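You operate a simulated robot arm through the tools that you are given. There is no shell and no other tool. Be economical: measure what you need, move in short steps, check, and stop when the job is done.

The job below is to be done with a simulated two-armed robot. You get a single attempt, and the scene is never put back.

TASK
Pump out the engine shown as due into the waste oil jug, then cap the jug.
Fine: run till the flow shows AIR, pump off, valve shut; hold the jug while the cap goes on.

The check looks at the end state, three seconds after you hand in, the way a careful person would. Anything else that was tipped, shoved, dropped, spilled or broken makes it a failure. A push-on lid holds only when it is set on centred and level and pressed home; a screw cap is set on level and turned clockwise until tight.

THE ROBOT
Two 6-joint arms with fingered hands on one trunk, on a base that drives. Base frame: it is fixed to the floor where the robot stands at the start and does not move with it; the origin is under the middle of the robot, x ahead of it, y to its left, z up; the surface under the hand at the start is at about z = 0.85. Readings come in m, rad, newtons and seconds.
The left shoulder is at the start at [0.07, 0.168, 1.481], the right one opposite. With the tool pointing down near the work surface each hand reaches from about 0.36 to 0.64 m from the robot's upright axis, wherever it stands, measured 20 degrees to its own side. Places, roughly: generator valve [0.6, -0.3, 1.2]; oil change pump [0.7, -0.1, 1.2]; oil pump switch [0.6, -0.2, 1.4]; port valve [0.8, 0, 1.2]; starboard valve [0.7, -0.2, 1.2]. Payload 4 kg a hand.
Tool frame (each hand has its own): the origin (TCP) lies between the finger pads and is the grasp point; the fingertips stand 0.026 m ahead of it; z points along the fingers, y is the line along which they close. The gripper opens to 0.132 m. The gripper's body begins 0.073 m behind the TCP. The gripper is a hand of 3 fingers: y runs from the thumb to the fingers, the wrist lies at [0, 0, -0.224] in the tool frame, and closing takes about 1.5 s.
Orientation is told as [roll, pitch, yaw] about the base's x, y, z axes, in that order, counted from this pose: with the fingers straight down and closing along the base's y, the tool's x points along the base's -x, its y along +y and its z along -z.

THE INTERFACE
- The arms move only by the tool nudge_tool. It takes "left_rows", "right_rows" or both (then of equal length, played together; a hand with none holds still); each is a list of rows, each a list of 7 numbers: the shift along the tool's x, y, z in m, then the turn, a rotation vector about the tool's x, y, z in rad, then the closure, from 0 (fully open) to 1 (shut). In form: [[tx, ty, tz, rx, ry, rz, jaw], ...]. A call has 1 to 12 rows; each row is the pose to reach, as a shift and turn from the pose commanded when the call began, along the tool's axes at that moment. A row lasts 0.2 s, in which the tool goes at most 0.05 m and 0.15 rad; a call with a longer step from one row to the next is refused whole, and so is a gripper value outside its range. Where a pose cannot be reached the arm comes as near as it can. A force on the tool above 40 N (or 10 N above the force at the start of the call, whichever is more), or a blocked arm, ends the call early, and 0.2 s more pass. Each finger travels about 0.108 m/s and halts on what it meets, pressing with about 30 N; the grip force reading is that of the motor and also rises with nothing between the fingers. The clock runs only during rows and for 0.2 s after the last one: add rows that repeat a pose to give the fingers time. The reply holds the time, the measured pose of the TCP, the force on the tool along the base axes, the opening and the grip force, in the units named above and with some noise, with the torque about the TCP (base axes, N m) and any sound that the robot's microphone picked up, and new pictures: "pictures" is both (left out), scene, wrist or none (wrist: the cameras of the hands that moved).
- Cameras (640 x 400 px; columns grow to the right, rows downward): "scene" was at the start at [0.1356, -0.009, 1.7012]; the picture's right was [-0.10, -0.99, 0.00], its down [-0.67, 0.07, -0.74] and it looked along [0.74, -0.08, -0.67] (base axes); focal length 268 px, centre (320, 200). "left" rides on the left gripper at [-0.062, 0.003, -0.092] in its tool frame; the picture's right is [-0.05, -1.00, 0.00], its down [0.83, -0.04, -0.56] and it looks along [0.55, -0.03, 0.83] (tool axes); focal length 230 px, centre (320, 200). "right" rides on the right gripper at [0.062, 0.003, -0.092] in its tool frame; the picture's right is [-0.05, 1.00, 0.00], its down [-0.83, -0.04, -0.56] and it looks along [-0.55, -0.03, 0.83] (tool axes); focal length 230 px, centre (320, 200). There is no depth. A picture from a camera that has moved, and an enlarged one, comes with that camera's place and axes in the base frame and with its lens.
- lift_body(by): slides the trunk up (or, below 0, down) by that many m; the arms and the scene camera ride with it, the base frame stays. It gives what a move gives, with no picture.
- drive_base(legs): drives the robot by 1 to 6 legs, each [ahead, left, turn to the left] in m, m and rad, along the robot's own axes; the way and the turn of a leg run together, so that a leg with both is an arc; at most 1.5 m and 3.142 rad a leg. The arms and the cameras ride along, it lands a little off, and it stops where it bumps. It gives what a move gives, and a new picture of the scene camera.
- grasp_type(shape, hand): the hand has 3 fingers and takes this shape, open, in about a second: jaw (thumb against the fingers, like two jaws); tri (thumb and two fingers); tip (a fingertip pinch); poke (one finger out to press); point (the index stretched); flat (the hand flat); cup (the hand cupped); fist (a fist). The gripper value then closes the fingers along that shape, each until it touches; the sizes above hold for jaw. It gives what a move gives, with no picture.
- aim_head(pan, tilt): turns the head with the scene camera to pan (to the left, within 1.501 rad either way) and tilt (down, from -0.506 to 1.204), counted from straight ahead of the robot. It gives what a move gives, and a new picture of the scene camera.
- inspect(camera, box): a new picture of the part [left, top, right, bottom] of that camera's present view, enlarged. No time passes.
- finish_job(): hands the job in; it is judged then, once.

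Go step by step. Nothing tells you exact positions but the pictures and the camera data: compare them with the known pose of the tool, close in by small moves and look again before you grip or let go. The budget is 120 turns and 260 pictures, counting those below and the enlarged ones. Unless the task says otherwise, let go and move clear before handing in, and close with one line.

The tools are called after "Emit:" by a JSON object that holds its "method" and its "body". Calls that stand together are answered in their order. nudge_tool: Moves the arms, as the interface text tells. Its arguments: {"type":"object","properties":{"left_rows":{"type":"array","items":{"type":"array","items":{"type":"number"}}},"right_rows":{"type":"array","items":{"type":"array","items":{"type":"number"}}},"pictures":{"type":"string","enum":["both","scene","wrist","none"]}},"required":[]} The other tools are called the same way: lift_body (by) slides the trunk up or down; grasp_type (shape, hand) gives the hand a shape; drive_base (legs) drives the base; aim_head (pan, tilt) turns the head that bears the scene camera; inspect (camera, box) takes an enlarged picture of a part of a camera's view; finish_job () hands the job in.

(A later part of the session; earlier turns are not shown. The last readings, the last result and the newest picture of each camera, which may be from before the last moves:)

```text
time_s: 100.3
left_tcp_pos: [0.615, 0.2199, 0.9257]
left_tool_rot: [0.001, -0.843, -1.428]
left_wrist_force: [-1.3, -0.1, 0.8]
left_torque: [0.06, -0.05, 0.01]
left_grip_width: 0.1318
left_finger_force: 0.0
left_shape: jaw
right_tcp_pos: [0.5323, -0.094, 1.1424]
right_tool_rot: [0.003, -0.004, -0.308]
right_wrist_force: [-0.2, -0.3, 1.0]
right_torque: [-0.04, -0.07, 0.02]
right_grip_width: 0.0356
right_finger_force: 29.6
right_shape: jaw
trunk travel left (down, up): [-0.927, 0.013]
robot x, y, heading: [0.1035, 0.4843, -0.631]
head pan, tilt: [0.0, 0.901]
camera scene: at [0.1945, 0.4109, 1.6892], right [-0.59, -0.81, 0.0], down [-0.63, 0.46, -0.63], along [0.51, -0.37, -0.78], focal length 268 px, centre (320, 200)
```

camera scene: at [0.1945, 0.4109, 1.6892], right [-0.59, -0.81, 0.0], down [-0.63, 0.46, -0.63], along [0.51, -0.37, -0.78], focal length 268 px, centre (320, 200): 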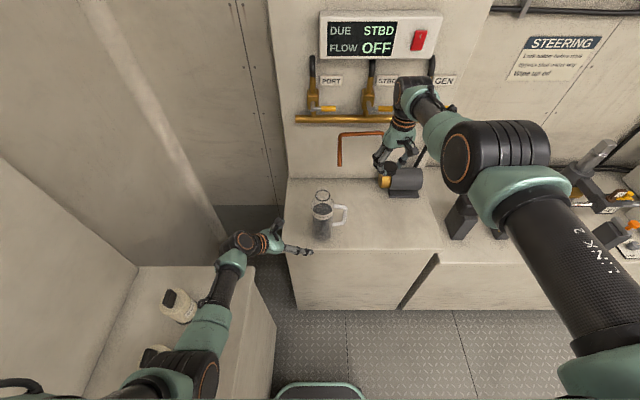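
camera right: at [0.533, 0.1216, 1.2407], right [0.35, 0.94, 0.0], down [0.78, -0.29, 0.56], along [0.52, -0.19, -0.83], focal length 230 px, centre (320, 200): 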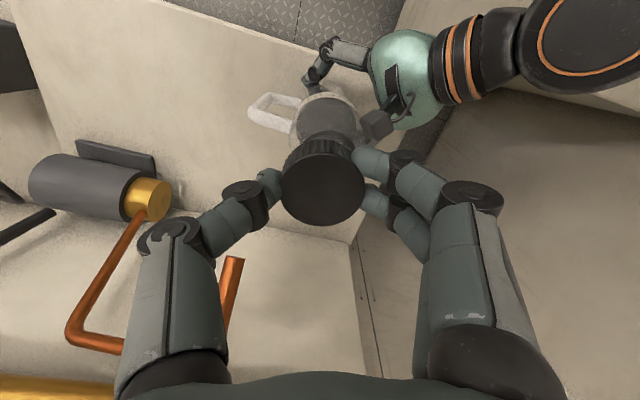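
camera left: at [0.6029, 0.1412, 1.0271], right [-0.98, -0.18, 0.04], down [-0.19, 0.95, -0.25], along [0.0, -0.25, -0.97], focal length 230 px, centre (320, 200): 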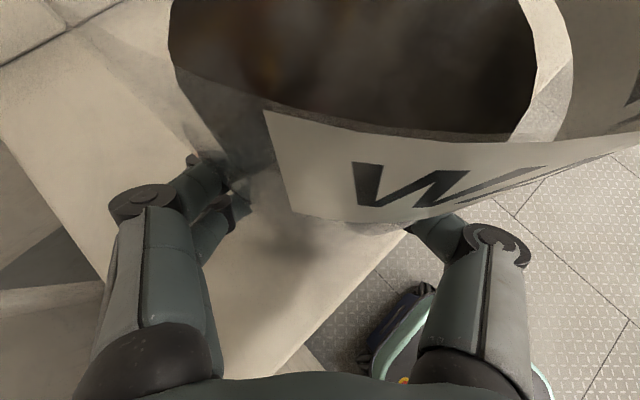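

Stance looks right: jug about 63 cm straight ahead. I re-grip the jug with the left while the right hand comes back level beside the mouth, in front of the spout.

Emit:
{"method": "nudge_tool", "body": {"left_rows": [[0, -0.014, 0, 0, 0, 0, 0], [-0.004, -0.0275, 0.005, 0, 0, 0, 0], [-0.02, -0.0275, 0.025, 0, 0, 0, 0], [-0.035, -0.0275, 0.0435, 0, 0, 0, 0], [-0.05, -0.0275, 0.062, 0, 0, 0, 0], [-0.0626, -0.0275, 0.0778, 0, 0, 0, 0], [-0.0626, -0.0275, 0.0778, 0, 0, 0, 0.2], [-0.0626, -0.0275, 0.0778, 0, 0, 0, 0.35], [-0.0626, -0.0275, 0.0778, 0, 0, 0, 0.42], [-0.0626, -0.0275, 0.0778, 0, 0, 0, 0.5], [-0.0626, -0.0275, 0.0778, 0, 0, 0, 0.75], [-0.0626, -0.0275, 0.0778, 0, 0, 0, 1]], "right_rows": [[0.0247, 0.0317, -0.002, 0, 0, 0, 1], [0.0494, 0.0634, -0.003, 0, 0, 0, 1], [0.0364, 0.0924, -0.003, 0, 0, 0, 1], [0.0234, 0.1214, -0.003, 0, 0, 0, 1], [0.0104, 0.1504, -0.003, 0, 0, 0, 1], [0.0104, 0.1504, -0.003, 0, 0, 0, 1], [0.0104, 0.1504, -0.003, 0, 0, 0, 1], [0.0104, 0.1504, -0.003, 0, 0, 0, 1], [0.0104, 0.1504, -0.003, 0, 0, 0, 1], [0.0104, 0.1504, -0.003, 0, 0, 0, 1], [0.0104, 0.1504, -0.003, 0, 0, 0, 1], [0.0104, 0.1504, -0.003, 0, 0, 0, 1]], "pictures": "scene"}}

Emit:
{"method": "inspect", "body": {"camera": "scene", "box": [280, 160, 380, 250]}}

```text
time_s: 102.9
left_tcp_pos: [0.6079, 0.1151, 0.9175]
left_tool_rot: [-0.01, -0.842, -1.421]
left_wrist_force: [-0.6, 0.1, 0.4]
left_torque: [-0.12, -0.05, -0.05]
left_grip_width: 0.064
left_finger_force: 30.1
left_shape: jaw
right_tcp_pos: [0.6073, 0.0398, 1.1354]
right_tool_rot: [0.002, 0.004, -0.307]
right_wrist_force: [-0.7, 0.3, 0.0]
right_torque: [0.0, -0.01, 0.01]
right_grip_width: 0.0357
right_finger_force: 29.7
right_shape: jaw
right hand out of reach, approached as far as the arm can: row 1, 2, 3, 4, 5, 6, 7, 8, 9, 10, 11, 12
trunk travel left (down, up): [-0.927, 0.013]
robot x, y, heading: [0.104, 0.4819, -0.628]
head pan, tilt: [0.0, 0.901]
camera scene: at [0.206, 0.4064, 1.6881], right [-0.59, -0.81, 0.0], down [-0.63, 0.46, -0.62], along [0.5, -0.37, -0.78], focal length 268 px, centre (320, 200)
```

scene: 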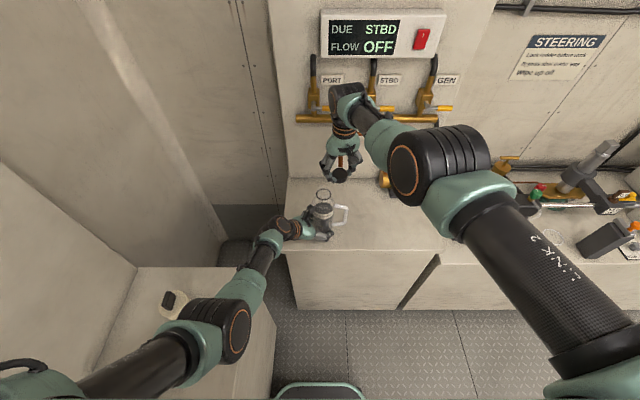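

```text
4.44 times, centred on (330, 205) of scene
camera zoom: at [0.206, 0.4064, 1.6881], right [-0.59, -0.81, 0.0], down [-0.63, 0.46, -0.62], along [0.5, -0.37, -0.78], focal length 1189 px, centre (276, 178)
```

zoom: 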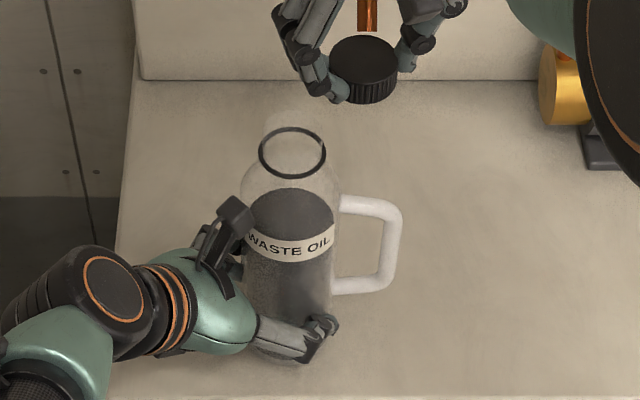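

The high, pointing-down pose is at the edge of the right arm's reach. A forward-tilted hand should reach easily, so I test a 0.4 rad tilt here, backing away from the spout.

Emit:
{"method": "nudge_tool", "body": {"right_rows": [[0.012, 0, -0.004, 0.031, -0.095, 0, 1], [0.024, 0, -0.008, 0.0625, -0.19, 0, 1], [0.036, 0, -0.012, 0.094, -0.285, 0, 1], [0.041, 0, -0.015, 0.125, -0.38, 0, 1], [0.041, 0, -0.015, 0.125, -0.38, 0, 1]]}}

```text
time_s: 104.1
left_tcp_pos: [0.6065, 0.1141, 0.9164]
left_tool_rot: [-0.008, -0.842, -1.422]
left_wrist_force: [-1.6, 0.3, -0.3]
left_torque: [-0.11, -0.03, -0.09]
left_grip_width: 0.0641
left_finger_force: 29.8
left_shape: jaw
right_tcp_pos: [0.683, 0.0219, 1.1252]
right_tool_rot: [-0.129, -0.377, -0.283]
right_wrist_force: [1.0, 0.2, -0.5]
right_torque: [-0.02, 0.01, 0.01]
right_grip_width: 0.0357
right_finger_force: 29.9
right_shape: jaw
right hand out of reach, approached as far as the arm can: row 1, 2, 3, 4, 5
trunk travel left (down, up): [-0.927, 0.013]
robot x, y, heading: [0.1028, 0.4771, -0.631]
head pan, tilt: [0.0, 0.901]
camera scene: at [0.206, 0.4063, 1.6881], right [-0.59, -0.81, 0.0], down [-0.63, 0.46, -0.62], along [0.5, -0.36, -0.78], focal length 268 px, centre (320, 200)
camera right: at [0.6009, 0.0605, 1.1888], right [0.37, 0.92, -0.1], down [0.55, -0.13, 0.82], along [0.75, -0.36, -0.56], focal length 230 px, centre (320, 200)
```

scene: 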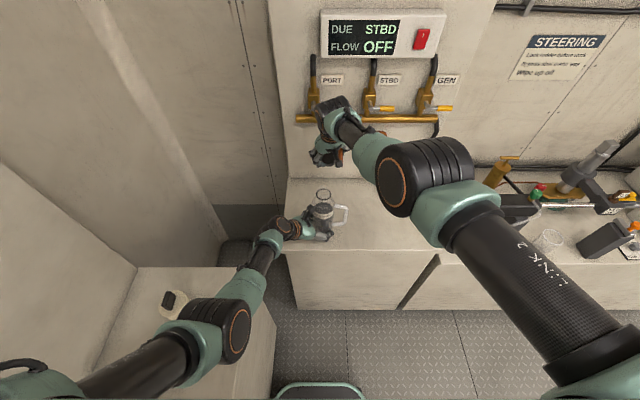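
right: 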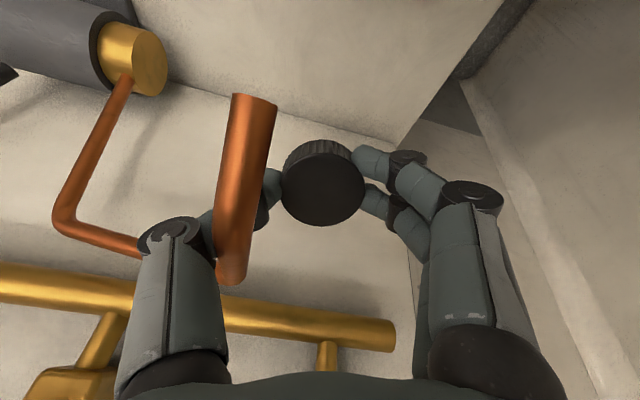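

The wrist didn't follow: the arm is at full stretch and stuck there, so the hand swung forward. I reverse that motion exactly, then I'll bring the hand back and down to un-stretch it.

Emit:
{"method": "nudge_tool", "body": {"right_rows": [[0.0172, -0.0022, -0.0093, -0.031, 0.095, 0, 1], [0.0343, -0.0044, -0.0185, -0.0625, 0.19, 0, 1], [0.0515, -0.0066, -0.0278, -0.094, 0.285, 0, 1], [0.0686, -0.0088, -0.037, -0.125, 0.38, 0, 1], [0.0686, -0.0088, -0.037, -0.125, 0.38, 0, 1]]}}

```text
time_s: 105.3
left_tcp_pos: [0.608, 0.1143, 0.9161]
left_tool_rot: [-0.009, -0.842, -1.419]
left_wrist_force: [-2.6, 0.0, 0.2]
left_torque: [-0.16, -0.05, -0.07]
left_grip_width: 0.0642
left_finger_force: 29.8
left_shape: jaw
right_tcp_pos: [0.6077, 0.0387, 1.1358]
right_tool_rot: [0.006, 0.003, -0.308]
right_wrist_force: [-0.5, 0.1, -0.2]
right_torque: [0.05, 0.01, -0.03]
right_grip_width: 0.0353
right_finger_force: 30.0
right_shape: jaw
trunk travel left (down, up): [-0.927, 0.013]
robot x, y, heading: [0.1041, 0.4793, -0.636]
head pan, tilt: [0.0, 0.901]
camera scene: at [0.2062, 0.4065, 1.6881], right [-0.59, -0.81, 0.0], down [-0.63, 0.46, -0.62], along [0.5, -0.36, -0.78], focal length 268 px, centre (320, 200)
camera right: at [0.5516, 0.0594, 1.2294], right [0.35, 0.94, 0.0], down [0.78, -0.29, 0.55], along [0.52, -0.19, -0.83], focal length 230 px, centre (320, 200)
```

scene: 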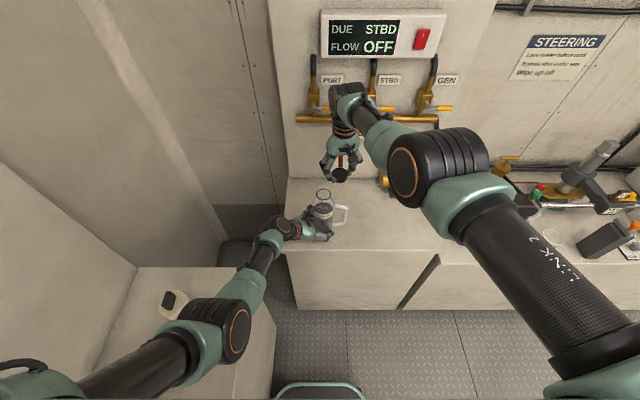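
right: 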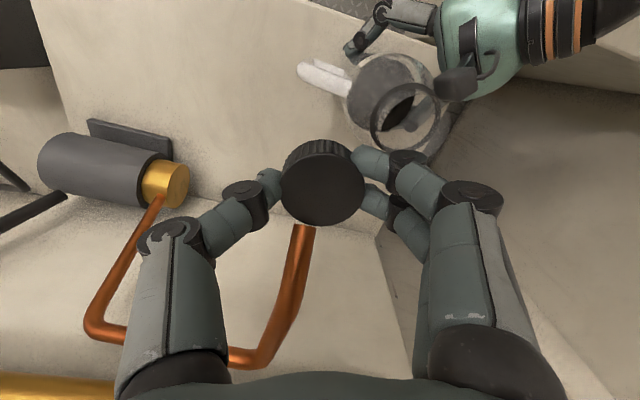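

Back to the level pose, and this view shows the mouth ring clearly: I place its centre at (0.609, 0.099). I move the cap there at the lowest safe height (z 1.13).

Emit:
{"method": "lift_body", "body": {"by": 0.0}}

Emit:
{"method": "nudge_tool", "body": {"right_rows": [[0.0055, 0.0193, 0.002, 0, 0, 0, 1], [0.011, 0.0387, 0.004, 0, 0, 0, 1], [0.0166, 0.058, 0.006, 0, 0, 0, 1], [0.0166, 0.058, 0.006, 0, 0, 0, 1]]}}

Emit:
{"method": "inspect", "body": {"camera": "scene", "box": [290, 150, 370, 220]}}

```text
time_s: 105.8
left_tcp_pos: [0.6091, 0.1152, 0.9152]
left_tool_rot: [-0.009, -0.841, -1.419]
left_wrist_force: [-0.2, 0.8, -0.3]
left_torque: [-0.15, -0.02, -0.08]
left_grip_width: 0.0641
left_finger_force: 29.8
left_shape: jaw
right_tcp_pos: [0.6092, 0.0387, 1.1348]
right_tool_rot: [0.003, 0.001, -0.306]
right_wrist_force: [-0.4, -0.1, -0.1]
right_torque: [-0.02, 0.02, -0.01]
right_grip_width: 0.0356
right_finger_force: 29.6
right_shape: jaw
trunk travel left (down, up): [-0.927, 0.013]
robot x, y, heading: [0.1004, 0.4852, -0.623]
head pan, tilt: [0.0, 0.901]
```

```text
time_s: 106.8
left_tcp_pos: [0.6075, 0.1148, 0.9153]
left_tool_rot: [-0.008, -0.84, -1.421]
left_wrist_force: [-1.1, 0.0, -0.1]
left_torque: [-0.15, -0.03, -0.06]
left_grip_width: 0.0638
left_finger_force: 30.1
left_shape: jaw
right_tcp_pos: [0.624, 0.095, 1.1265]
right_tool_rot: [0.002, 0.006, -0.308]
right_wrist_force: [-0.3, 0.0, 0.2]
right_torque: [0.0, 0.03, 0.03]
right_grip_width: 0.0354
right_finger_force: 29.9
right_shape: jaw
right hand out of reach, approached as far as the arm can: row 1, 2, 3, 4
trunk travel left (down, up): [-0.927, 0.013]
robot x, y, heading: [0.1029, 0.481, -0.627]
head pan, tilt: [0.0, 0.901]
camera scene: at [0.2059, 0.4063, 1.6881], right [-0.59, -0.81, 0.0], down [-0.63, 0.46, -0.62], along [0.5, -0.36, -0.78], focal length 268 px, centre (320, 200)
camera right: at [0.5658, 0.1153, 1.2209], right [0.35, 0.94, 0.0], down [0.78, -0.29, 0.55], along [0.52, -0.19, -0.83], focal length 230 px, centre (320, 200)
```

scene: 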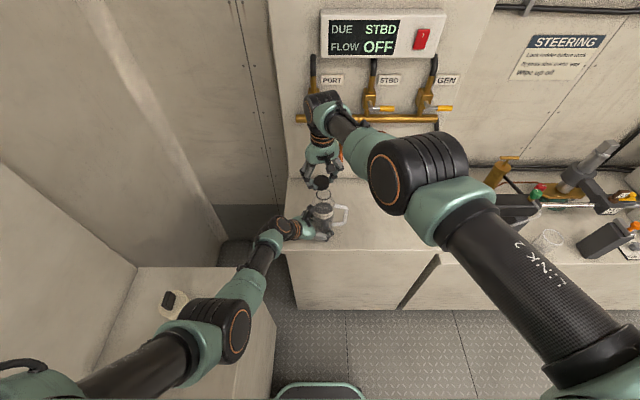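
right: 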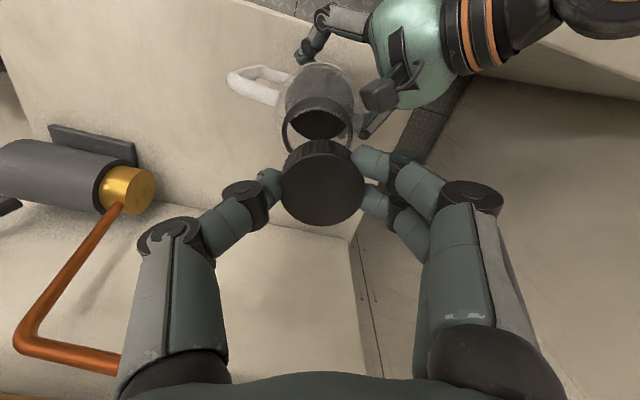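

```text
5.71 times, centred on (330, 185) of scene
camera zoom: at [0.2059, 0.4063, 1.6881], right [-0.59, -0.81, 0.0], down [-0.63, 0.46, -0.62], along [0.5, -0.36, -0.78], focal length 1529 px, centre (263, 286)
```

zoom: 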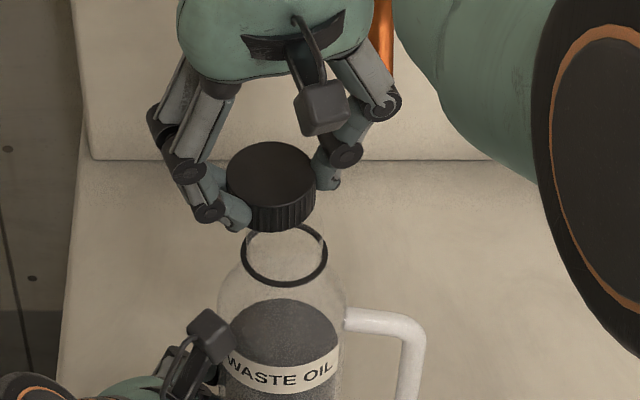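

The cap is only 1.5 cm beyond the mouth. I test whether the right arm will come straight back those 1.5 cm.

Emit:
{"method": "nudge_tool", "body": {"right_rows": [[0.007, 0.003, -0.002, 0, 0, 0, 1], [0.0145, 0.0045, -0.004, 0, 0, 0, 1], [0.0145, 0.0045, -0.004, 0, 0, 0, 1]], "pictures": "none"}}

```text
time_s: 107.6
left_tcp_pos: [0.6084, 0.1139, 0.9158]
left_tool_rot: [-0.009, -0.843, -1.419]
left_wrist_force: [-1.5, -0.3, -0.1]
left_torque: [-0.14, -0.03, -0.07]
left_grip_width: 0.0638
left_finger_force: 30.8
left_shape: jaw
right_tcp_pos: [0.6243, 0.099, 1.1268]
right_tool_rot: [0.002, 0.003, -0.309]
right_wrist_force: [0.7, 0.6, 1.2]
right_torque: [0.0, -0.03, 0.0]
right_grip_width: 0.0352
right_finger_force: 29.7
right_shape: jaw
right hand out of reach, approached as far as the arm can: row 1, 2, 3
trunk travel left (down, up): [-0.927, 0.013]
robot x, y, heading: [0.1044, 0.4798, -0.625]
head pan, tilt: [0.0, 0.901]
```

Emit:
{"method": "nudge_tool", "body": {"right_rows": [[0.003, 0.0, -0.002, 0, 0, 0.12, 1], [0.006, 0.0, -0.004, 0, 0, 0.24, 1], [0.01, 0.0, -0.004, 0, 0, 0.36, 1], [0.0145, 0.0, -0.004, 0, 0, 0.48, 1], [0.0145, 0.0, -0.004, 0, 0, 0.6, 1]], "pictures": "none"}}

```text
time_s: 108.8
left_tcp_pos: [0.6081, 0.1146, 0.9158]
left_tool_rot: [-0.007, -0.841, -1.419]
left_wrist_force: [-1.0, 0.4, 0.4]
left_torque: [-0.19, -0.01, -0.07]
left_grip_width: 0.064
left_finger_force: 30.0
left_shape: jaw
right_tcp_pos: [0.6249, 0.1014, 1.1289]
right_tool_rot: [0.0, 0.005, -0.91]
right_wrist_force: [0.1, 0.2, -0.7]
right_torque: [-0.02, -0.02, -0.05]
right_grip_width: 0.0356
right_finger_force: 30.1
right_shape: jaw
right hand out of reach, approached as far as the arm can: row 1, 2, 3, 4, 5
trunk travel left (down, up): [-0.927, 0.013]
robot x, y, heading: [0.1016, 0.4818, -0.631]
head pan, tilt: [0.0, 0.901]
```

The right arm is pinned at full stretch but steady and level, so I bring the jug to the cap instead: slide it 16 mm along the left hand's closing axis, then compare.

Emit:
{"method": "nudge_tool", "body": {"left_rows": [[0, 0.005, 0, 0, 0, 0, 1], [0, 0.01, 0, 0, 0, 0, 1], [0, 0.0155, 0, 0, 0, 0, 1], [0, 0.0155, 0, 0, 0, 0, 1]], "pictures": "none"}}

Emit:
{"method": "inspect", "body": {"camera": "scene", "box": [290, 150, 370, 220]}}

Emit:
{"method": "inspect", "body": {"camera": "right", "box": [220, 60, 460, 260]}}

```text
time_s: 109.8
left_tcp_pos: [0.6238, 0.1166, 0.9156]
left_tool_rot: [-0.006, -0.84, -1.421]
left_wrist_force: [-1.6, -0.1, 0.5]
left_torque: [-0.13, -0.04, -0.06]
left_grip_width: 0.0641
left_finger_force: 29.4
left_shape: jaw
right_tcp_pos: [0.625, 0.1006, 1.1288]
right_tool_rot: [0.0, 0.004, -0.909]
right_wrist_force: [-0.3, 0.1, 0.3]
right_torque: [-0.02, 0.02, 0.01]
right_grip_width: 0.0354
right_finger_force: 30.2
right_shape: jaw
trunk travel left (down, up): [-0.927, 0.013]
robot x, y, heading: [0.101, 0.4763, -0.625]
head pan, tilt: [0.0, 0.901]
```

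```text
5.71 times, centred on (330, 185) of scene
camera zoom: at [0.2063, 0.406, 1.6881], right [-0.59, -0.81, 0.0], down [-0.63, 0.46, -0.62], along [0.5, -0.36, -0.78], focal length 1529 px, centre (263, 286)
```

zoom: 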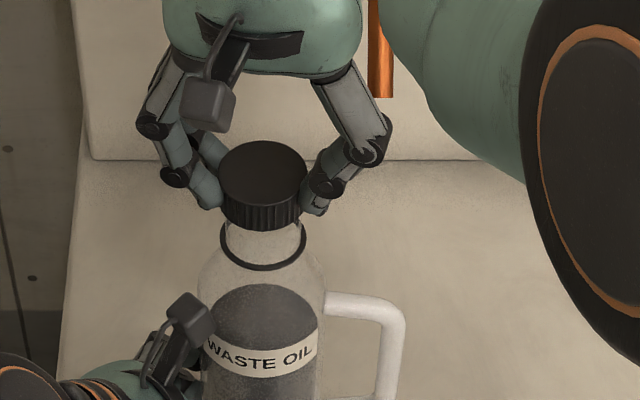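

```text
2.00 times, centred on (340, 160) of right
camera zoom: at [0.5904, 0.1501, 1.2232], right [0.82, 0.57, 0.0], down [0.48, -0.68, 0.55], along [0.32, -0.45, -0.83], focal length 460 px, centre (280, 280)
```

zoom: 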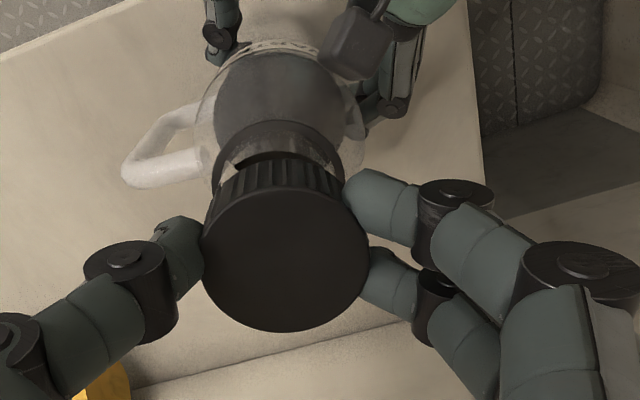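

Cap and neck line up in both cameras. I lower the cap gently onto the neck.

Emit:
{"method": "nudge_tool", "body": {"right_rows": [[0, 0, 0.004, 0, 0, 0, 1], [0, 0, 0.008, 0, 0, 0, 1], [0, 0, 0.012, 0, 0, 0, 1], [0, 0, 0.012, 0, 0, 0, 1]], "pictures": "none"}}

Emit:
{"method": "inspect", "body": {"camera": "scene", "box": [290, 150, 370, 220]}}

```text
time_s: 110.8
left_tcp_pos: [0.6223, 0.1172, 0.9165]
left_tool_rot: [-0.007, -0.839, -1.422]
left_wrist_force: [3.5, -4.6, -5.1]
left_torque: [-0.43, -0.2, 0.05]
left_grip_width: 0.064
left_finger_force: 30.4
left_shape: jaw
right_tcp_pos: [0.624, 0.1008, 1.1199]
right_tool_rot: [0.004, -0.002, -0.906]
right_wrist_force: [-1.3, 1.1, 24.9]
right_torque: [0.01, 0.24, 0.03]
right_grip_width: 0.0367
right_finger_force: 30.1
right_shape: jaw
trunk travel left (down, up): [-0.927, 0.013]
robot x, y, heading: [0.0995, 0.478, -0.629]
head pan, tilt: [0.0, 0.901]
```

```text
5.71 times, centred on (330, 185) of scene
camera zoom: at [0.205, 0.4071, 1.6884], right [-0.59, -0.81, 0.0], down [-0.63, 0.46, -0.62], along [0.5, -0.37, -0.78], focal length 1529 px, centre (263, 286)
```

zoom: 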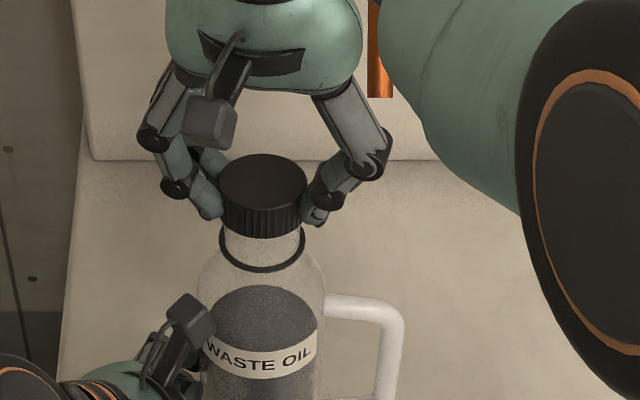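

Contact at z 1.12 with 25 N, with the reaction a bit off-centre toward −x. I ease up, shift the jug 3 mm, and press again.

Emit:
{"method": "nudge_tool", "body": {"right_rows": [[0, 0, -0.004, 0, 0, 0, 1], [0, 0, -0.005, 0, 0, 0, 1], [0, 0, -0.001, 0, 0, 0, 1], [0, 0, 0.001, 0, 0, 0, 1]], "left_rows": [[0, 0, 0, 0, 0, 0, 1], [0, 0.003, 0, 0, 0, 0, 1], [0, 0.003, 0, 0, 0, 0, 1], [0, 0.003, 0, 0, 0, 0, 1]], "pictures": "none"}}

```text
time_s: 111.8
left_tcp_pos: [0.6275, 0.1153, 0.917]
left_tool_rot: [-0.01, -0.841, -1.418]
left_wrist_force: [-0.5, -1.1, 0.1]
left_torque: [-0.04, -0.11, -0.04]
left_grip_width: 0.0638
left_finger_force: 30.1
left_shape: jaw
right_tcp_pos: [0.6242, 0.1007, 1.1139]
right_tool_rot: [0.001, 0.006, -0.908]
right_wrist_force: [0.3, 0.0, -0.7]
right_torque: [-0.04, -0.06, -0.03]
right_grip_width: 0.0365
right_finger_force: 29.6
right_shape: jaw
trunk travel left (down, up): [-0.927, 0.013]
robot x, y, heading: [0.1054, 0.4799, -0.626]
head pan, tilt: [0.0, 0.901]
```

The cap dropped over the neck (z now 1.114 with no load). I press lightly and turn clockwise.

Emit:
{"method": "nudge_tool", "body": {"right_rows": [[0, 0, 0.002, 0, 0, 0, 1], [0, 0, 0.004, 0, 0, 0.12, 1], [0, 0, 0.005, 0, 0, 0.26, 1], [0, 0, 0.006, 0, 0, 0.4, 1], [0, 0, 0.007, 0, 0, 0.54, 1], [0, 0, 0.008, 0, 0, 0.68, 1], [0, 0, 0.009, 0, 0, 0.82, 1], [0, 0, 0.01, 0, 0, 0.96, 1]], "pictures": "none"}}

Emit:
{"method": "inspect", "body": {"camera": "scene", "box": [290, 150, 370, 220]}}

```text
time_s: 113.6
left_tcp_pos: [0.6268, 0.1164, 0.9175]
left_tool_rot: [-0.007, -0.841, -1.42]
left_wrist_force: [-3.6, -7.1, -0.4]
left_torque: [0.11, -0.57, 0.03]
left_grip_width: 0.0639
left_finger_force: 30.8
left_shape: jaw
right_tcp_pos: [0.6213, 0.1003, 1.1079]
right_tool_rot: [0.003, 0.001, -1.87]
right_wrist_force: [4.6, 4.3, 11.4]
right_torque: [0.03, -0.27, 0.04]
right_grip_width: 0.0366
right_finger_force: 30.1
right_shape: jaw
trunk travel left (down, up): [-0.927, 0.013]
robot x, y, heading: [0.1046, 0.4814, -0.631]
head pan, tilt: [0.0, 0.901]
```

```text
5.71 times, centred on (330, 185) of scene
camera zoom: at [0.2053, 0.4067, 1.6883], right [-0.59, -0.81, 0.0], down [-0.63, 0.46, -0.62], along [0.5, -0.37, -0.78], focal length 1529 px, centre (263, 286)
```

zoom: 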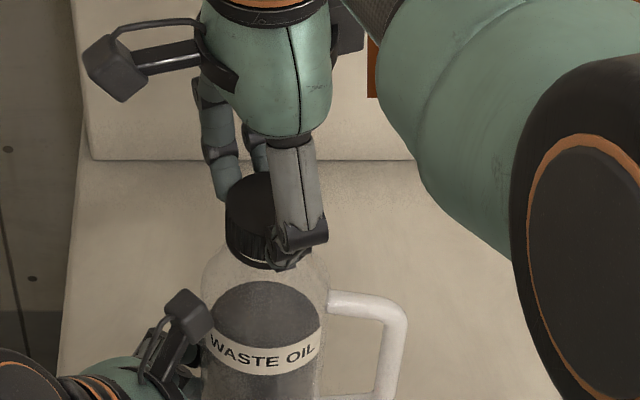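

The cap went down close to the collar, with a light load. I open slightly, turn the hand back, recentre, and re-grip for another clockwise stroke.

Emit:
{"method": "nudge_tool", "body": {"right_rows": [[0, 0, -0.001, 0, 0, 0, 0.6], [0.0005, 0.002, -0.001, 0, 0, 0, 0.5], [0.0018, 0.005, -0.001, 0, 0, -0.13, 0.5], [0.0018, 0.005, -0.001, 0, 0, -0.27, 0.5], [0.0018, 0.005, -0.001, 0, 0, -0.41, 0.5], [0.0018, 0.005, -0.001, 0, 0, -0.55, 0.5], [0.0018, 0.005, -0.001, 0, 0, -0.69, 0.5], [0.0018, 0.005, -0.001, 0, 0, -0.83, 0.5], [0.0018, 0.005, -0.001, 0, 0, -0.97, 0.5]], "pictures": "none"}}

Emit:
{"method": "inspect", "body": {"camera": "scene", "box": [290, 150, 370, 220]}}

Emit:
{"method": "inspect", "body": {"camera": "right", "box": [220, 60, 460, 260]}}

```text
time_s: 115.6
left_tcp_pos: [0.6277, 0.1174, 0.9161]
left_tool_rot: [-0.009, -0.84, -1.421]
left_wrist_force: [1.5, 1.3, 1.4]
left_torque: [-0.14, -0.11, 0.08]
left_grip_width: 0.0637
left_finger_force: 30.3
left_shape: jaw
right_tcp_pos: [0.6192, 0.0996, 1.1081]
right_tool_rot: [0.002, 0.004, -0.892]
right_wrist_force: [0.7, -0.5, 0.6]
right_torque: [-0.01, 0.0, -0.02]
right_grip_width: 0.0656
right_finger_force: 0.0
right_shape: jaw
right hand out of reach, approached as far as the arm can: row 2, 3, 4, 5, 6, 7, 8, 9
trunk travel left (down, up): [-0.927, 0.013]
robot x, y, heading: [0.1038, 0.481, -0.625]
head pan, tilt: [0.0, 0.901]
```

```text
5.71 times, centred on (330, 185) of scene
camera zoom: at [0.2064, 0.407, 1.6881], right [-0.59, -0.81, 0.0], down [-0.63, 0.46, -0.62], along [0.5, -0.37, -0.78], focal length 1529 px, centre (263, 286)
```

zoom: 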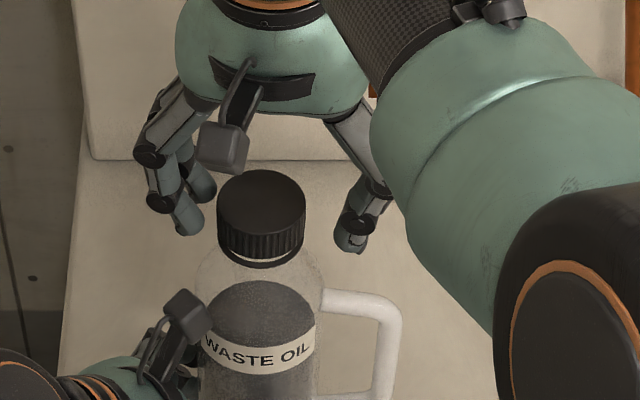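

```text
2.00 times, centred on (340, 160) of right
camera zoom: at [0.5835, 0.1489, 1.2023], right [0.81, 0.59, 0.0], down [0.49, -0.68, 0.55], along [0.32, -0.45, -0.83], focal length 460 px, centre (280, 280)
```

zoom: 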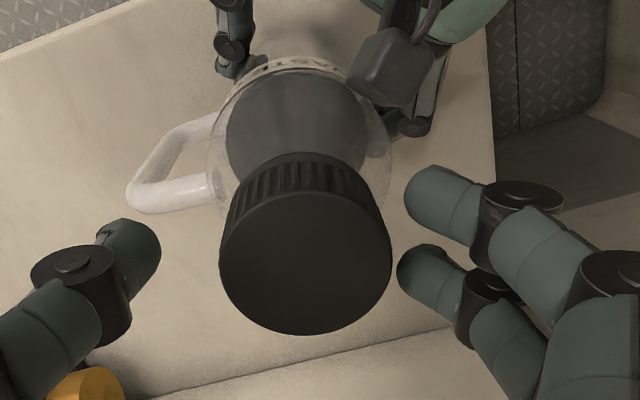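

The cap sits level on the neck just above the collar. I shift the jug 5 mm to centre it in the right hand, close, and make the second clockwise stroke.

Emit:
{"method": "nudge_tool", "body": {"left_rows": [[0, -0.003, 0, 0, 0, 0, 1], [0, -0.0055, 0, 0, 0, 0, 1], [0, -0.0055, 0, 0, 0, 0, 1], [0, -0.0055, 0, 0, 0, 0, 1], [0, -0.0055, 0, 0, 0, 0, 1], [0, -0.0055, 0, 0, 0, 0, 1], [0, -0.0055, 0, 0, 0, 0, 1], [0, -0.0055, 0, 0, 0, 0, 1], [0, -0.0055, 0, 0, 0, 0, 1], [0, -0.0055, 0, 0, 0, 0, 1], [0, -0.0055, 0, 0, 0, 0, 1], [0, -0.0055, 0, 0, 0, 0, 1]], "right_rows": [[0, 0, 0, 0, 0, 0, 0.5], [0, 0, 0, 0, 0, 0, 0.65], [0, 0, 0, 0, 0, 0, 0.85], [0, 0, 0, 0, 0, 0, 1], [0, 0, 0.001, 0, 0, 0.12, 1], [0, 0, 0.0015, 0, 0, 0.26, 1], [0, 0, 0.002, 0, 0, 0.4, 1], [0, 0, 0.0025, 0, 0, 0.54, 1], [0, 0, 0.003, 0, 0, 0.68, 1], [0, 0, 0.0035, 0, 0, 0.82, 1], [0, 0, 0.004, 0, 0, 0.96, 1], [0, 0, 0.004, 0, 0, 1.1, 1]], "pictures": "none"}}

Emit:
{"method": "inspect", "body": {"camera": "scene", "box": [290, 150, 370, 220]}}

```text
time_s: 118.2
left_tcp_pos: [0.6201, 0.1166, 0.9172]
left_tool_rot: [-0.01, -0.84, -1.421]
left_wrist_force: [4.8, -6.9, 0.8]
left_torque: [0.08, -0.24, 0.18]
left_grip_width: 0.064
left_finger_force: 30.1
left_shape: jaw
right_tcp_pos: [0.6193, 0.1015, 1.106]
right_tool_rot: [-0.002, 0.003, -2.0]
right_wrist_force: [-0.7, 4.6, 13.1]
right_torque: [0.06, 0.01, 0.06]
right_grip_width: 0.0362
right_finger_force: 29.6
right_shape: jaw
trunk travel left (down, up): [-0.927, 0.013]
robot x, y, heading: [0.1024, 0.4818, -0.629]
head pan, tilt: [0.0, 0.901]
```

```text
5.71 times, centred on (330, 185) of scene
camera zoom: at [0.2058, 0.4072, 1.6883], right [-0.59, -0.81, 0.0], down [-0.63, 0.46, -0.62], along [0.5, -0.37, -0.78], focal length 1529 px, centre (263, 286)
```

zoom: 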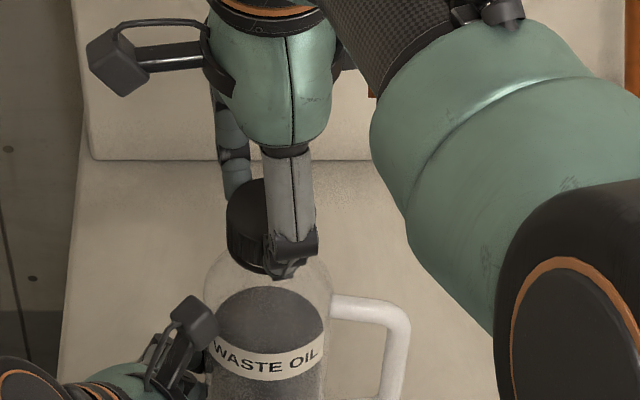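

Second stroke done smoothly, cap lower still. I repeat: open, turn back, re-grip, and stroke again.

Emit:
{"method": "nudge_tool", "body": {"right_rows": [[0, 0, -0.002, 0, 0, 0, 0.6], [0, 0, -0.002, 0, 0, 0, 0.5], [0, 0, -0.002, 0, 0, -0.14, 0.5], [0, 0, -0.002, 0, 0, -0.28, 0.5], [0, 0, -0.002, 0, 0, -0.42, 0.5], [0, 0, -0.002, 0, 0, -0.56, 0.5], [0, 0, -0.002, 0, 0, -0.7, 0.5], [0, 0, -0.002, 0, 0, -0.84, 0.5], [0, 0, -0.002, 0, 0, -0.98, 0.5], [0, 0, -0.002, 0, 0, -1.1, 0.55], [0, 0, -0.002, 0, 0, -1.1, 0.8], [0, 0, -0.002, 0, 0, -1.1, 1]], "pictures": "none"}}

Emit:
{"method": "nudge_tool", "body": {"right_rows": [[0, 0, 0.001, 0, 0, 0, 1], [0, 0, 0.002, 0, 0, 0.14, 1], [0, 0, 0.0025, 0, 0, 0.28, 1], [0, 0, 0.003, 0, 0, 0.42, 1], [0, 0, 0.0035, 0, 0, 0.56, 1], [0, 0, 0.004, 0, 0, 0.7, 1], [0, 0, 0.0045, 0, 0, 0.84, 1], [0, 0, 0.005, 0, 0, 0.98, 1], [0, 0, 0.005, 0, 0, 1.12, 1]], "pictures": "none"}}

Emit:
{"method": "inspect", "body": {"camera": "scene", "box": [290, 150, 370, 220]}}

```text
time_s: 120.8
left_tcp_pos: [0.6209, 0.1158, 0.9149]
left_tool_rot: [-0.008, -0.842, -1.419]
left_wrist_force: [0.0, 0.7, 2.3]
left_torque: [-0.42, -0.06, -0.01]
left_grip_width: 0.064
left_finger_force: 30.1
left_shape: jaw
right_tcp_pos: [0.6186, 0.1001, 1.1075]
right_tool_rot: [0.0, 0.003, -0.895]
right_wrist_force: [1.0, -1.1, -1.0]
right_torque: [0.0, -0.02, 0.03]
right_grip_width: 0.0367
right_finger_force: 29.9
right_shape: jaw
trunk travel left (down, up): [-0.927, 0.013]
robot x, y, heading: [0.1004, 0.4801, -0.629]
head pan, tilt: [0.0, 0.901]
```

```text
time_s: 122.8
left_tcp_pos: [0.6199, 0.1173, 0.9165]
left_tool_rot: [-0.006, -0.843, -1.421]
left_wrist_force: [4.0, -8.8, -0.1]
left_torque: [0.06, -0.22, 0.15]
left_grip_width: 0.0636
left_finger_force: 30.0
left_shape: jaw
right_tcp_pos: [0.6189, 0.1005, 1.1045]
right_tool_rot: [0.0, 0.002, -2.018]
right_wrist_force: [-0.1, 5.2, 18.4]
right_torque: [0.11, 0.07, 0.03]
right_grip_width: 0.0374
right_finger_force: 29.9
right_shape: jaw
trunk travel left (down, up): [-0.927, 0.013]
robot x, y, heading: [0.1011, 0.4786, -0.624]
head pan, tilt: [0.0, 0.901]
```

```text
5.71 times, centred on (330, 185) of scene
camera zoom: at [0.2052, 0.4074, 1.6883], right [-0.59, -0.81, 0.0], down [-0.63, 0.46, -0.62], along [0.5, -0.37, -0.78], focal length 1529 px, centre (263, 286)
```

zoom: 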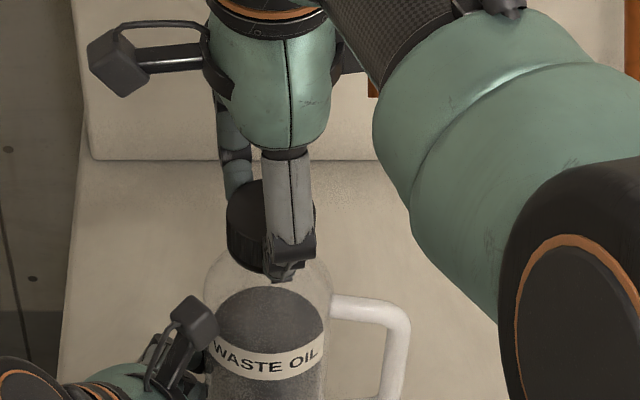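

Emit:
{"method": "nudge_tool", "body": {"right_rows": [[0, 0, -0.002, 0, 0, 0, 0.6], [0, 0, -0.002, 0, 0, 0, 0.5], [0, 0, -0.002, 0, 0, -0.14, 0.5], [0, 0, -0.002, 0, 0, -0.28, 0.5], [0, 0, -0.002, 0, 0, -0.42, 0.5], [0, 0, -0.002, 0, 0, -0.56, 0.5], [0, 0, -0.002, 0, 0, -0.7, 0.5], [0, 0, -0.002, 0, 0, -0.84, 0.5], [0, 0, -0.002, 0, 0, -0.98, 0.5], [0, 0, -0.002, 0, 0, -1.12, 0.5]], "pictures": "none"}}

Emit:
{"method": "inspect", "body": {"camera": "scene", "box": [305, 175, 345, 210]}}

Emit:
{"method": "inspect", "body": {"camera": "right", "box": [220, 60, 460, 260]}}

```text
time_s: 125.0
left_tcp_pos: [0.6199, 0.1165, 0.9168]
left_tool_rot: [-0.01, -0.841, -1.42]
left_wrist_force: [0.1, 0.5, 0.1]
left_torque: [-0.13, -0.01, 0.01]
left_grip_width: 0.0636
left_finger_force: 30.1
left_shape: jaw
right_tcp_pos: [0.6195, 0.1007, 1.1036]
right_tool_rot: [0.0, 0.002, -0.893]
right_wrist_force: [0.7, 0.6, 0.0]
right_torque: [0.03, -0.01, -0.01]
right_grip_width: 0.0654
right_finger_force: 0.1
right_shape: jaw
trunk travel left (down, up): [-0.927, 0.013]
robot x, y, heading: [0.1011, 0.4832, -0.632]
head pan, tilt: [0.0, 0.901]
```

```text
11.43 times, centred on (325, 192) of scene
camera zoom: at [0.206, 0.4069, 1.6882], right [-0.59, -0.81, 0.0], down [-0.63, 0.46, -0.62], along [0.5, -0.37, -0.78], focal length 3058 px, centre (263, 286)
```

zoom: 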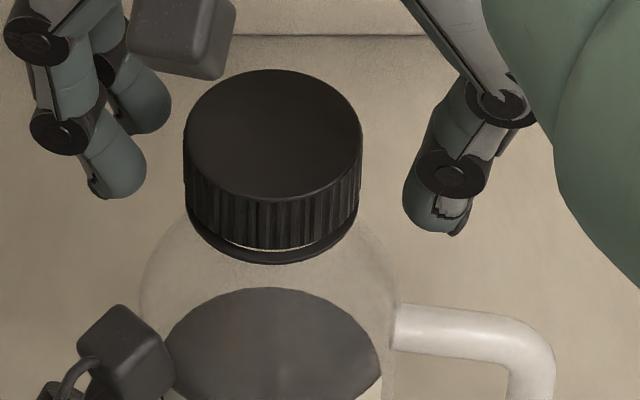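

```text
2.00 times, centred on (340, 160) of right
camera zoom: at [0.5833, 0.1489, 1.1974], right [0.81, 0.59, 0.0], down [0.49, -0.68, 0.55], along [0.32, -0.45, -0.83], focal length 460 px, centre (280, 280)
```

zoom: 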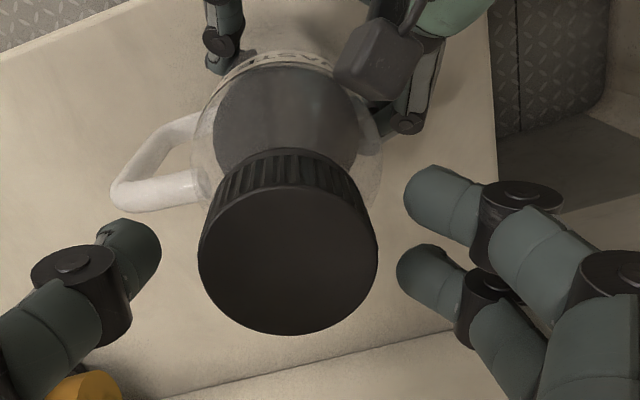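

The gap to the collar is down to about a millimetre. Another clockwise stroke, watching the torque.

Emit:
{"method": "nudge_tool", "body": {"right_rows": [[0, 0, 0, 0, 0, 0, 0.75], [0, 0, 0, 0, 0, 0, 1], [0, 0, 0, 0, 0, 0, 1], [0, 0, 0.001, 0, 0, 0.14, 1], [0, 0, 0.0015, 0, 0, 0.28, 1], [0, 0, 0.002, 0, 0, 0.42, 1], [0, 0, 0.0025, 0, 0, 0.56, 1], [0, 0, 0.003, 0, 0, 0.7, 1], [0, 0, 0.003, 0, 0, 0.84, 1], [0, 0, 0.003, 0, 0, 0.98, 1], [0, 0, 0.003, 0, 0, 1.12, 1]], "pictures": "none"}}

Emit:
{"method": "nudge_tool", "body": {"right_rows": [[0, 0, -0.001, 0, 0, 0, 0.6], [0, 0, -0.001, 0, 0, 0, 0.5], [0, 0, -0.001, 0, 0, -0.14, 0.5], [0, 0, -0.001, 0, 0, -0.28, 0.5], [0, 0, -0.001, 0, 0, -0.42, 0.5], [0, 0, -0.001, 0, 0, -0.56, 0.5], [0, 0, -0.001, 0, 0, -0.7, 0.5], [0, 0, -0.001, 0, 0, -0.84, 0.5], [0, 0, -0.001, 0, 0, -0.98, 0.5], [0, 0, -0.001, 0, 0, -1.12, 0.5]], "pictures": "none"}}

Emit:
{"method": "inspect", "body": {"camera": "scene", "box": [305, 175, 345, 210]}}

```text
time_s: 127.4
left_tcp_pos: [0.621, 0.1162, 0.916]
left_tool_rot: [-0.007, -0.841, -1.42]
left_wrist_force: [2.1, -5.4, 0.4]
left_torque: [0.07, -0.07, 0.03]
left_grip_width: 0.0643
left_finger_force: 30.0
left_shape: jaw
right_tcp_pos: [0.619, 0.1009, 1.1011]
right_tool_rot: [-0.002, 0.003, -2.019]
right_wrist_force: [-0.6, 3.5, 11.1]
right_torque: [0.07, 0.12, 0.05]
right_grip_width: 0.036
right_finger_force: 30.5
right_shape: jaw
trunk travel left (down, up): [-0.927, 0.013]
robot x, y, heading: [0.0993, 0.4773, -0.631]
head pan, tilt: [0.0, 0.901]
```

```text
time_s: 129.6
left_tcp_pos: [0.6216, 0.116, 0.9146]
left_tool_rot: [-0.009, -0.842, -1.422]
left_wrist_force: [-0.7, 0.6, 1.5]
left_torque: [-0.26, 0.02, -0.05]
left_grip_width: 0.0639
left_finger_force: 30.1
left_shape: jaw
right_tcp_pos: [0.6185, 0.0997, 1.1021]
right_tool_rot: [-0.002, 0.003, -0.893]
right_wrist_force: [0.4, 0.6, 0.5]
right_torque: [-0.04, 0.0, -0.02]
right_grip_width: 0.0654
right_finger_force: 0.0
right_shape: jaw
trunk travel left (down, up): [-0.927, 0.013]
robot x, y, heading: [0.1045, 0.4806, -0.626]
head pan, tilt: [0.0, 0.901]
```

```text
11.43 times, centred on (325, 192) of scene
camera zoom: at [0.2058, 0.4069, 1.6882], right [-0.59, -0.81, 0.0], down [-0.63, 0.46, -0.62], along [0.5, -0.37, -0.78], focal length 3058 px, centre (263, 286)
```

zoom: 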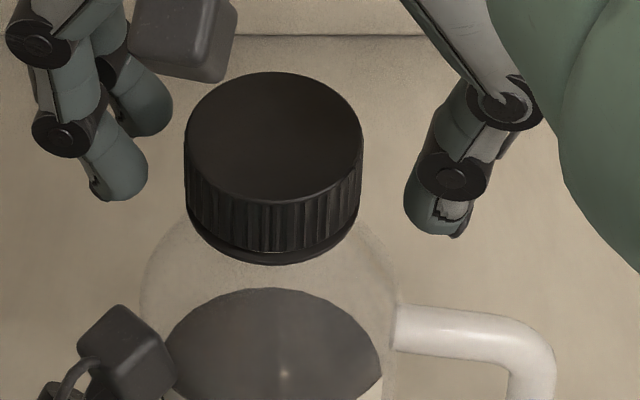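

The cap has gone down further, the gap is no longer visible. I continue until it tightens.

Emit:
{"method": "nudge_tool", "body": {"right_rows": [[0, 0, 0, 0, 0, 0, 0.75], [0, 0, 0, 0, 0, 0, 1], [0, 0, 0, 0, 0, 0, 1], [0, 0, 0.001, 0, 0, 0.14, 1], [0, 0, 0.0015, 0, 0, 0.28, 1], [0, 0, 0.002, 0, 0, 0.42, 1], [0, 0, 0.0025, 0, 0, 0.56, 1], [0, 0, 0.003, 0, 0, 0.7, 1], [0, 0, 0.003, 0, 0, 0.84, 1], [0, 0, 0.003, 0, 0, 0.98, 1], [0, 0, 0.003, 0, 0, 1.12, 1]], "pictures": "none"}}

Emit:
{"method": "nudge_tool", "body": {"right_rows": [[0, 0, -0.001, 0, 0, 0, 0.6], [0, 0, -0.001, 0, 0, 0, 0.5], [0, 0, -0.001, 0, 0, -0.14, 0.5], [0, 0, -0.001, 0, 0, -0.28, 0.5], [0, 0, -0.001, 0, 0, -0.42, 0.5], [0, 0, -0.001, 0, 0, -0.56, 0.5], [0, 0, -0.001, 0, 0, -0.7, 0.5], [0, 0, -0.001, 0, 0, -0.84, 0.5], [0, 0, -0.001, 0, 0, -0.98, 0.5], [0, 0, -0.001, 0, 0, -1.12, 0.5]], "pictures": "none"}}

Emit:
{"method": "inspect", "body": {"camera": "scene", "box": [305, 175, 345, 210]}}

```text
time_s: 132.0
left_tcp_pos: [0.62, 0.1155, 0.9175]
left_tool_rot: [-0.007, -0.842, -1.423]
left_wrist_force: [-2.6, -7.1, 1.4]
left_torque: [0.06, -0.8, -0.73]
left_grip_width: 0.0636
left_finger_force: 29.7
left_shape: jaw
right_tcp_pos: [0.6196, 0.1013, 1.0991]
right_tool_rot: [0.001, 0.003, -2.018]
right_wrist_force: [4.7, 4.7, 8.3]
right_torque: [-0.02, -0.25, 0.73]
right_grip_width: 0.0351
right_finger_force: 30.0
right_shape: jaw
trunk travel left (down, up): [-0.927, 0.013]
robot x, y, heading: [0.1011, 0.4863, -0.623]
head pan, tilt: [0.0, 0.901]
```

```text
time_s: 134.2
left_tcp_pos: [0.6209, 0.1168, 0.9151]
left_tool_rot: [-0.008, -0.842, -1.42]
left_wrist_force: [0.0, 1.7, 1.8]
left_torque: [-0.11, -0.04, 0.03]
left_grip_width: 0.064
left_finger_force: 29.5
left_shape: jaw
right_tcp_pos: [0.6179, 0.1011, 1.0985]
right_tool_rot: [-0.001, 0.005, -0.894]
right_wrist_force: [-0.2, 0.5, -0.6]
right_torque: [0.03, -0.01, 0.0]
right_grip_width: 0.0651
right_finger_force: 0.1
right_shape: jaw
trunk travel left (down, up): [-0.927, 0.013]
robot x, y, heading: [0.0996, 0.4817, -0.626]
head pan, tilt: [0.0, 0.901]
```

```text
11.43 times, centred on (325, 192) of scene
camera zoom: at [0.2061, 0.4072, 1.6882], right [-0.59, -0.81, 0.0], down [-0.63, 0.46, -0.62], along [0.5, -0.37, -0.78], focal length 3058 px, centre (263, 286)
```

zoom: 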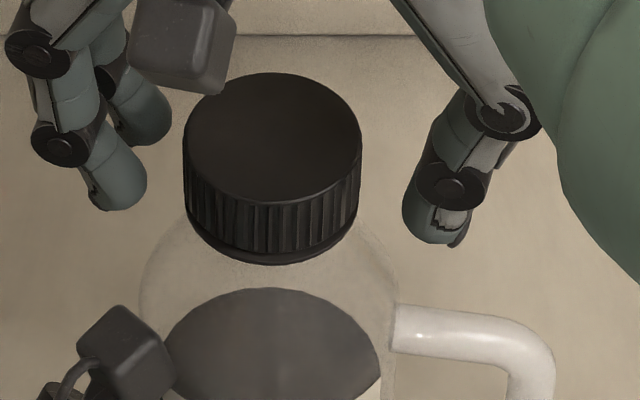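

Torque rose to 0.73 N·m: it is tightening. One more stroke at the same height to make sure.

Emit:
{"method": "nudge_tool", "body": {"right_rows": [[0, 0, -0.001, 0, 0, 0, 0.75], [0, 0, -0.001, 0, 0, 0, 1], [0, 0, -0.001, 0, 0, 0, 1], [0, 0, 0, 0, 0, 0.14, 1], [0, 0, 0.0005, 0, 0, 0.28, 1], [0, 0, 0.001, 0, 0, 0.42, 1], [0, 0, 0.001, 0, 0, 0.56, 1], [0, 0, 0.001, 0, 0, 0.7, 1]], "pictures": "none"}}

Emit:
{"method": "inspect", "body": {"camera": "scene", "box": [280, 165, 370, 240]}}

```text
time_s: 136.0
left_tcp_pos: [0.6205, 0.115, 0.918]
left_tool_rot: [-0.007, -0.843, -1.421]
left_wrist_force: [-0.9, -9.9, 5.5]
left_torque: [0.02, -0.36, -0.2]
left_grip_width: 0.0637
left_finger_force: 30.3
left_shape: jaw
right_tcp_pos: [0.6195, 0.0994, 1.0996]
right_tool_rot: [-0.001, 0.004, -1.599]
right_wrist_force: [2.5, 5.5, 5.2]
right_torque: [-0.01, -0.24, 0.29]
right_grip_width: 0.0308
right_finger_force: 29.7
right_shape: jaw
trunk travel left (down, up): [-0.927, 0.013]
robot x, y, heading: [0.1054, 0.4798, -0.621]
head pan, tilt: [0.0, 0.901]
```

```text
5.33 times, centred on (325, 202) of scene
camera zoom: at [0.2052, 0.4059, 1.6883], right [-0.59, -0.81, 0.0], down [-0.63, 0.46, -0.62], along [0.5, -0.36, -0.78], focal length 1427 px, centre (293, 187)
```

zoom: 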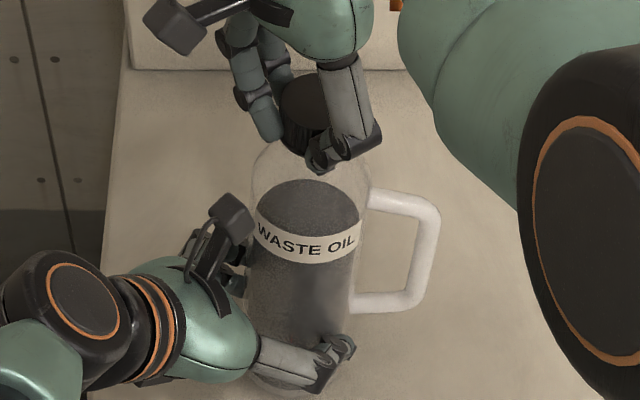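

The fingers gripped a little too low. I turn back, raise 6 mm, re-grip the cap proper and give a final tightening stroke.

Emit:
{"method": "nudge_tool", "body": {"right_rows": [[0, 0, -0.001, 0, 0, 0, 0.6], [0, 0, -0.003, 0, 0, 0, 0.5], [0, 0, -0.007, 0, 0, -0.14, 0.5], [0, 0, -0.007, 0, 0, -0.28, 0.5], [0, 0, -0.007, 0, 0, -0.42, 0.5], [0, 0, -0.007, 0, 0, -0.56, 0.5], [0, 0, -0.007, 0, 0, -0.7, 0.5], [0, 0, -0.007, 0, 0, -0.7, 0.75], [0, 0, -0.007, 0, 0, -0.7, 1], [0, 0, -0.007, 0, 0, -0.7, 1]], "pictures": "none"}}

Emit:
{"method": "nudge_tool", "body": {"right_rows": [[0, 0, 0.001, 0, 0, 0.14, 1], [0, 0, 0.001, 0, 0, 0.28, 1], [0, 0, 0.001, 0, 0, 0.42, 1], [0, 0, 0.001, 0, 0, 0.56, 1], [0, 0, 0.001, 0, 0, 0.7, 1], [0, 0, 0.001, 0, 0, 0.84, 1]], "pictures": "none"}}

```text
time_s: 138.2
left_tcp_pos: [0.6211, 0.1172, 0.9157]
left_tool_rot: [-0.009, -0.841, -1.42]
left_wrist_force: [-1.7, 3.8, 2.2]
left_torque: [0.02, -0.05, -0.08]
left_grip_width: 0.0637
left_finger_force: 30.4
left_shape: jaw
right_tcp_pos: [0.6184, 0.1, 1.1057]
right_tool_rot: [-0.001, 0.002, -0.897]
right_wrist_force: [0.2, 0.0, -0.8]
right_torque: [0.07, -0.04, 0.04]
right_grip_width: 0.0358
right_finger_force: 30.0
right_shape: jaw
trunk travel left (down, up): [-0.927, 0.013]
robot x, y, heading: [0.1056, 0.4864, -0.633]
head pan, tilt: [0.0, 0.901]
```

```text
time_s: 139.6
left_tcp_pos: [0.6211, 0.1151, 0.9181]
left_tool_rot: [-0.005, -0.846, -1.422]
left_wrist_force: [-1.9, -10.9, 7.0]
left_torque: [0.0, -0.37, -0.41]
left_grip_width: 0.0635
left_finger_force: 30.2
left_shape: jaw
right_tcp_pos: [0.6183, 0.0997, 1.1052]
right_tool_rot: [0.0, 0.003, -1.739]
right_wrist_force: [1.7, 4.5, 2.6]
right_torque: [0.06, -0.22, 0.5]
right_grip_width: 0.0295
right_finger_force: 29.9
right_shape: jaw
trunk travel left (down, up): [-0.927, 0.013]
robot x, y, heading: [0.0976, 0.4783, -0.625]
head pan, tilt: [0.0, 0.901]
```

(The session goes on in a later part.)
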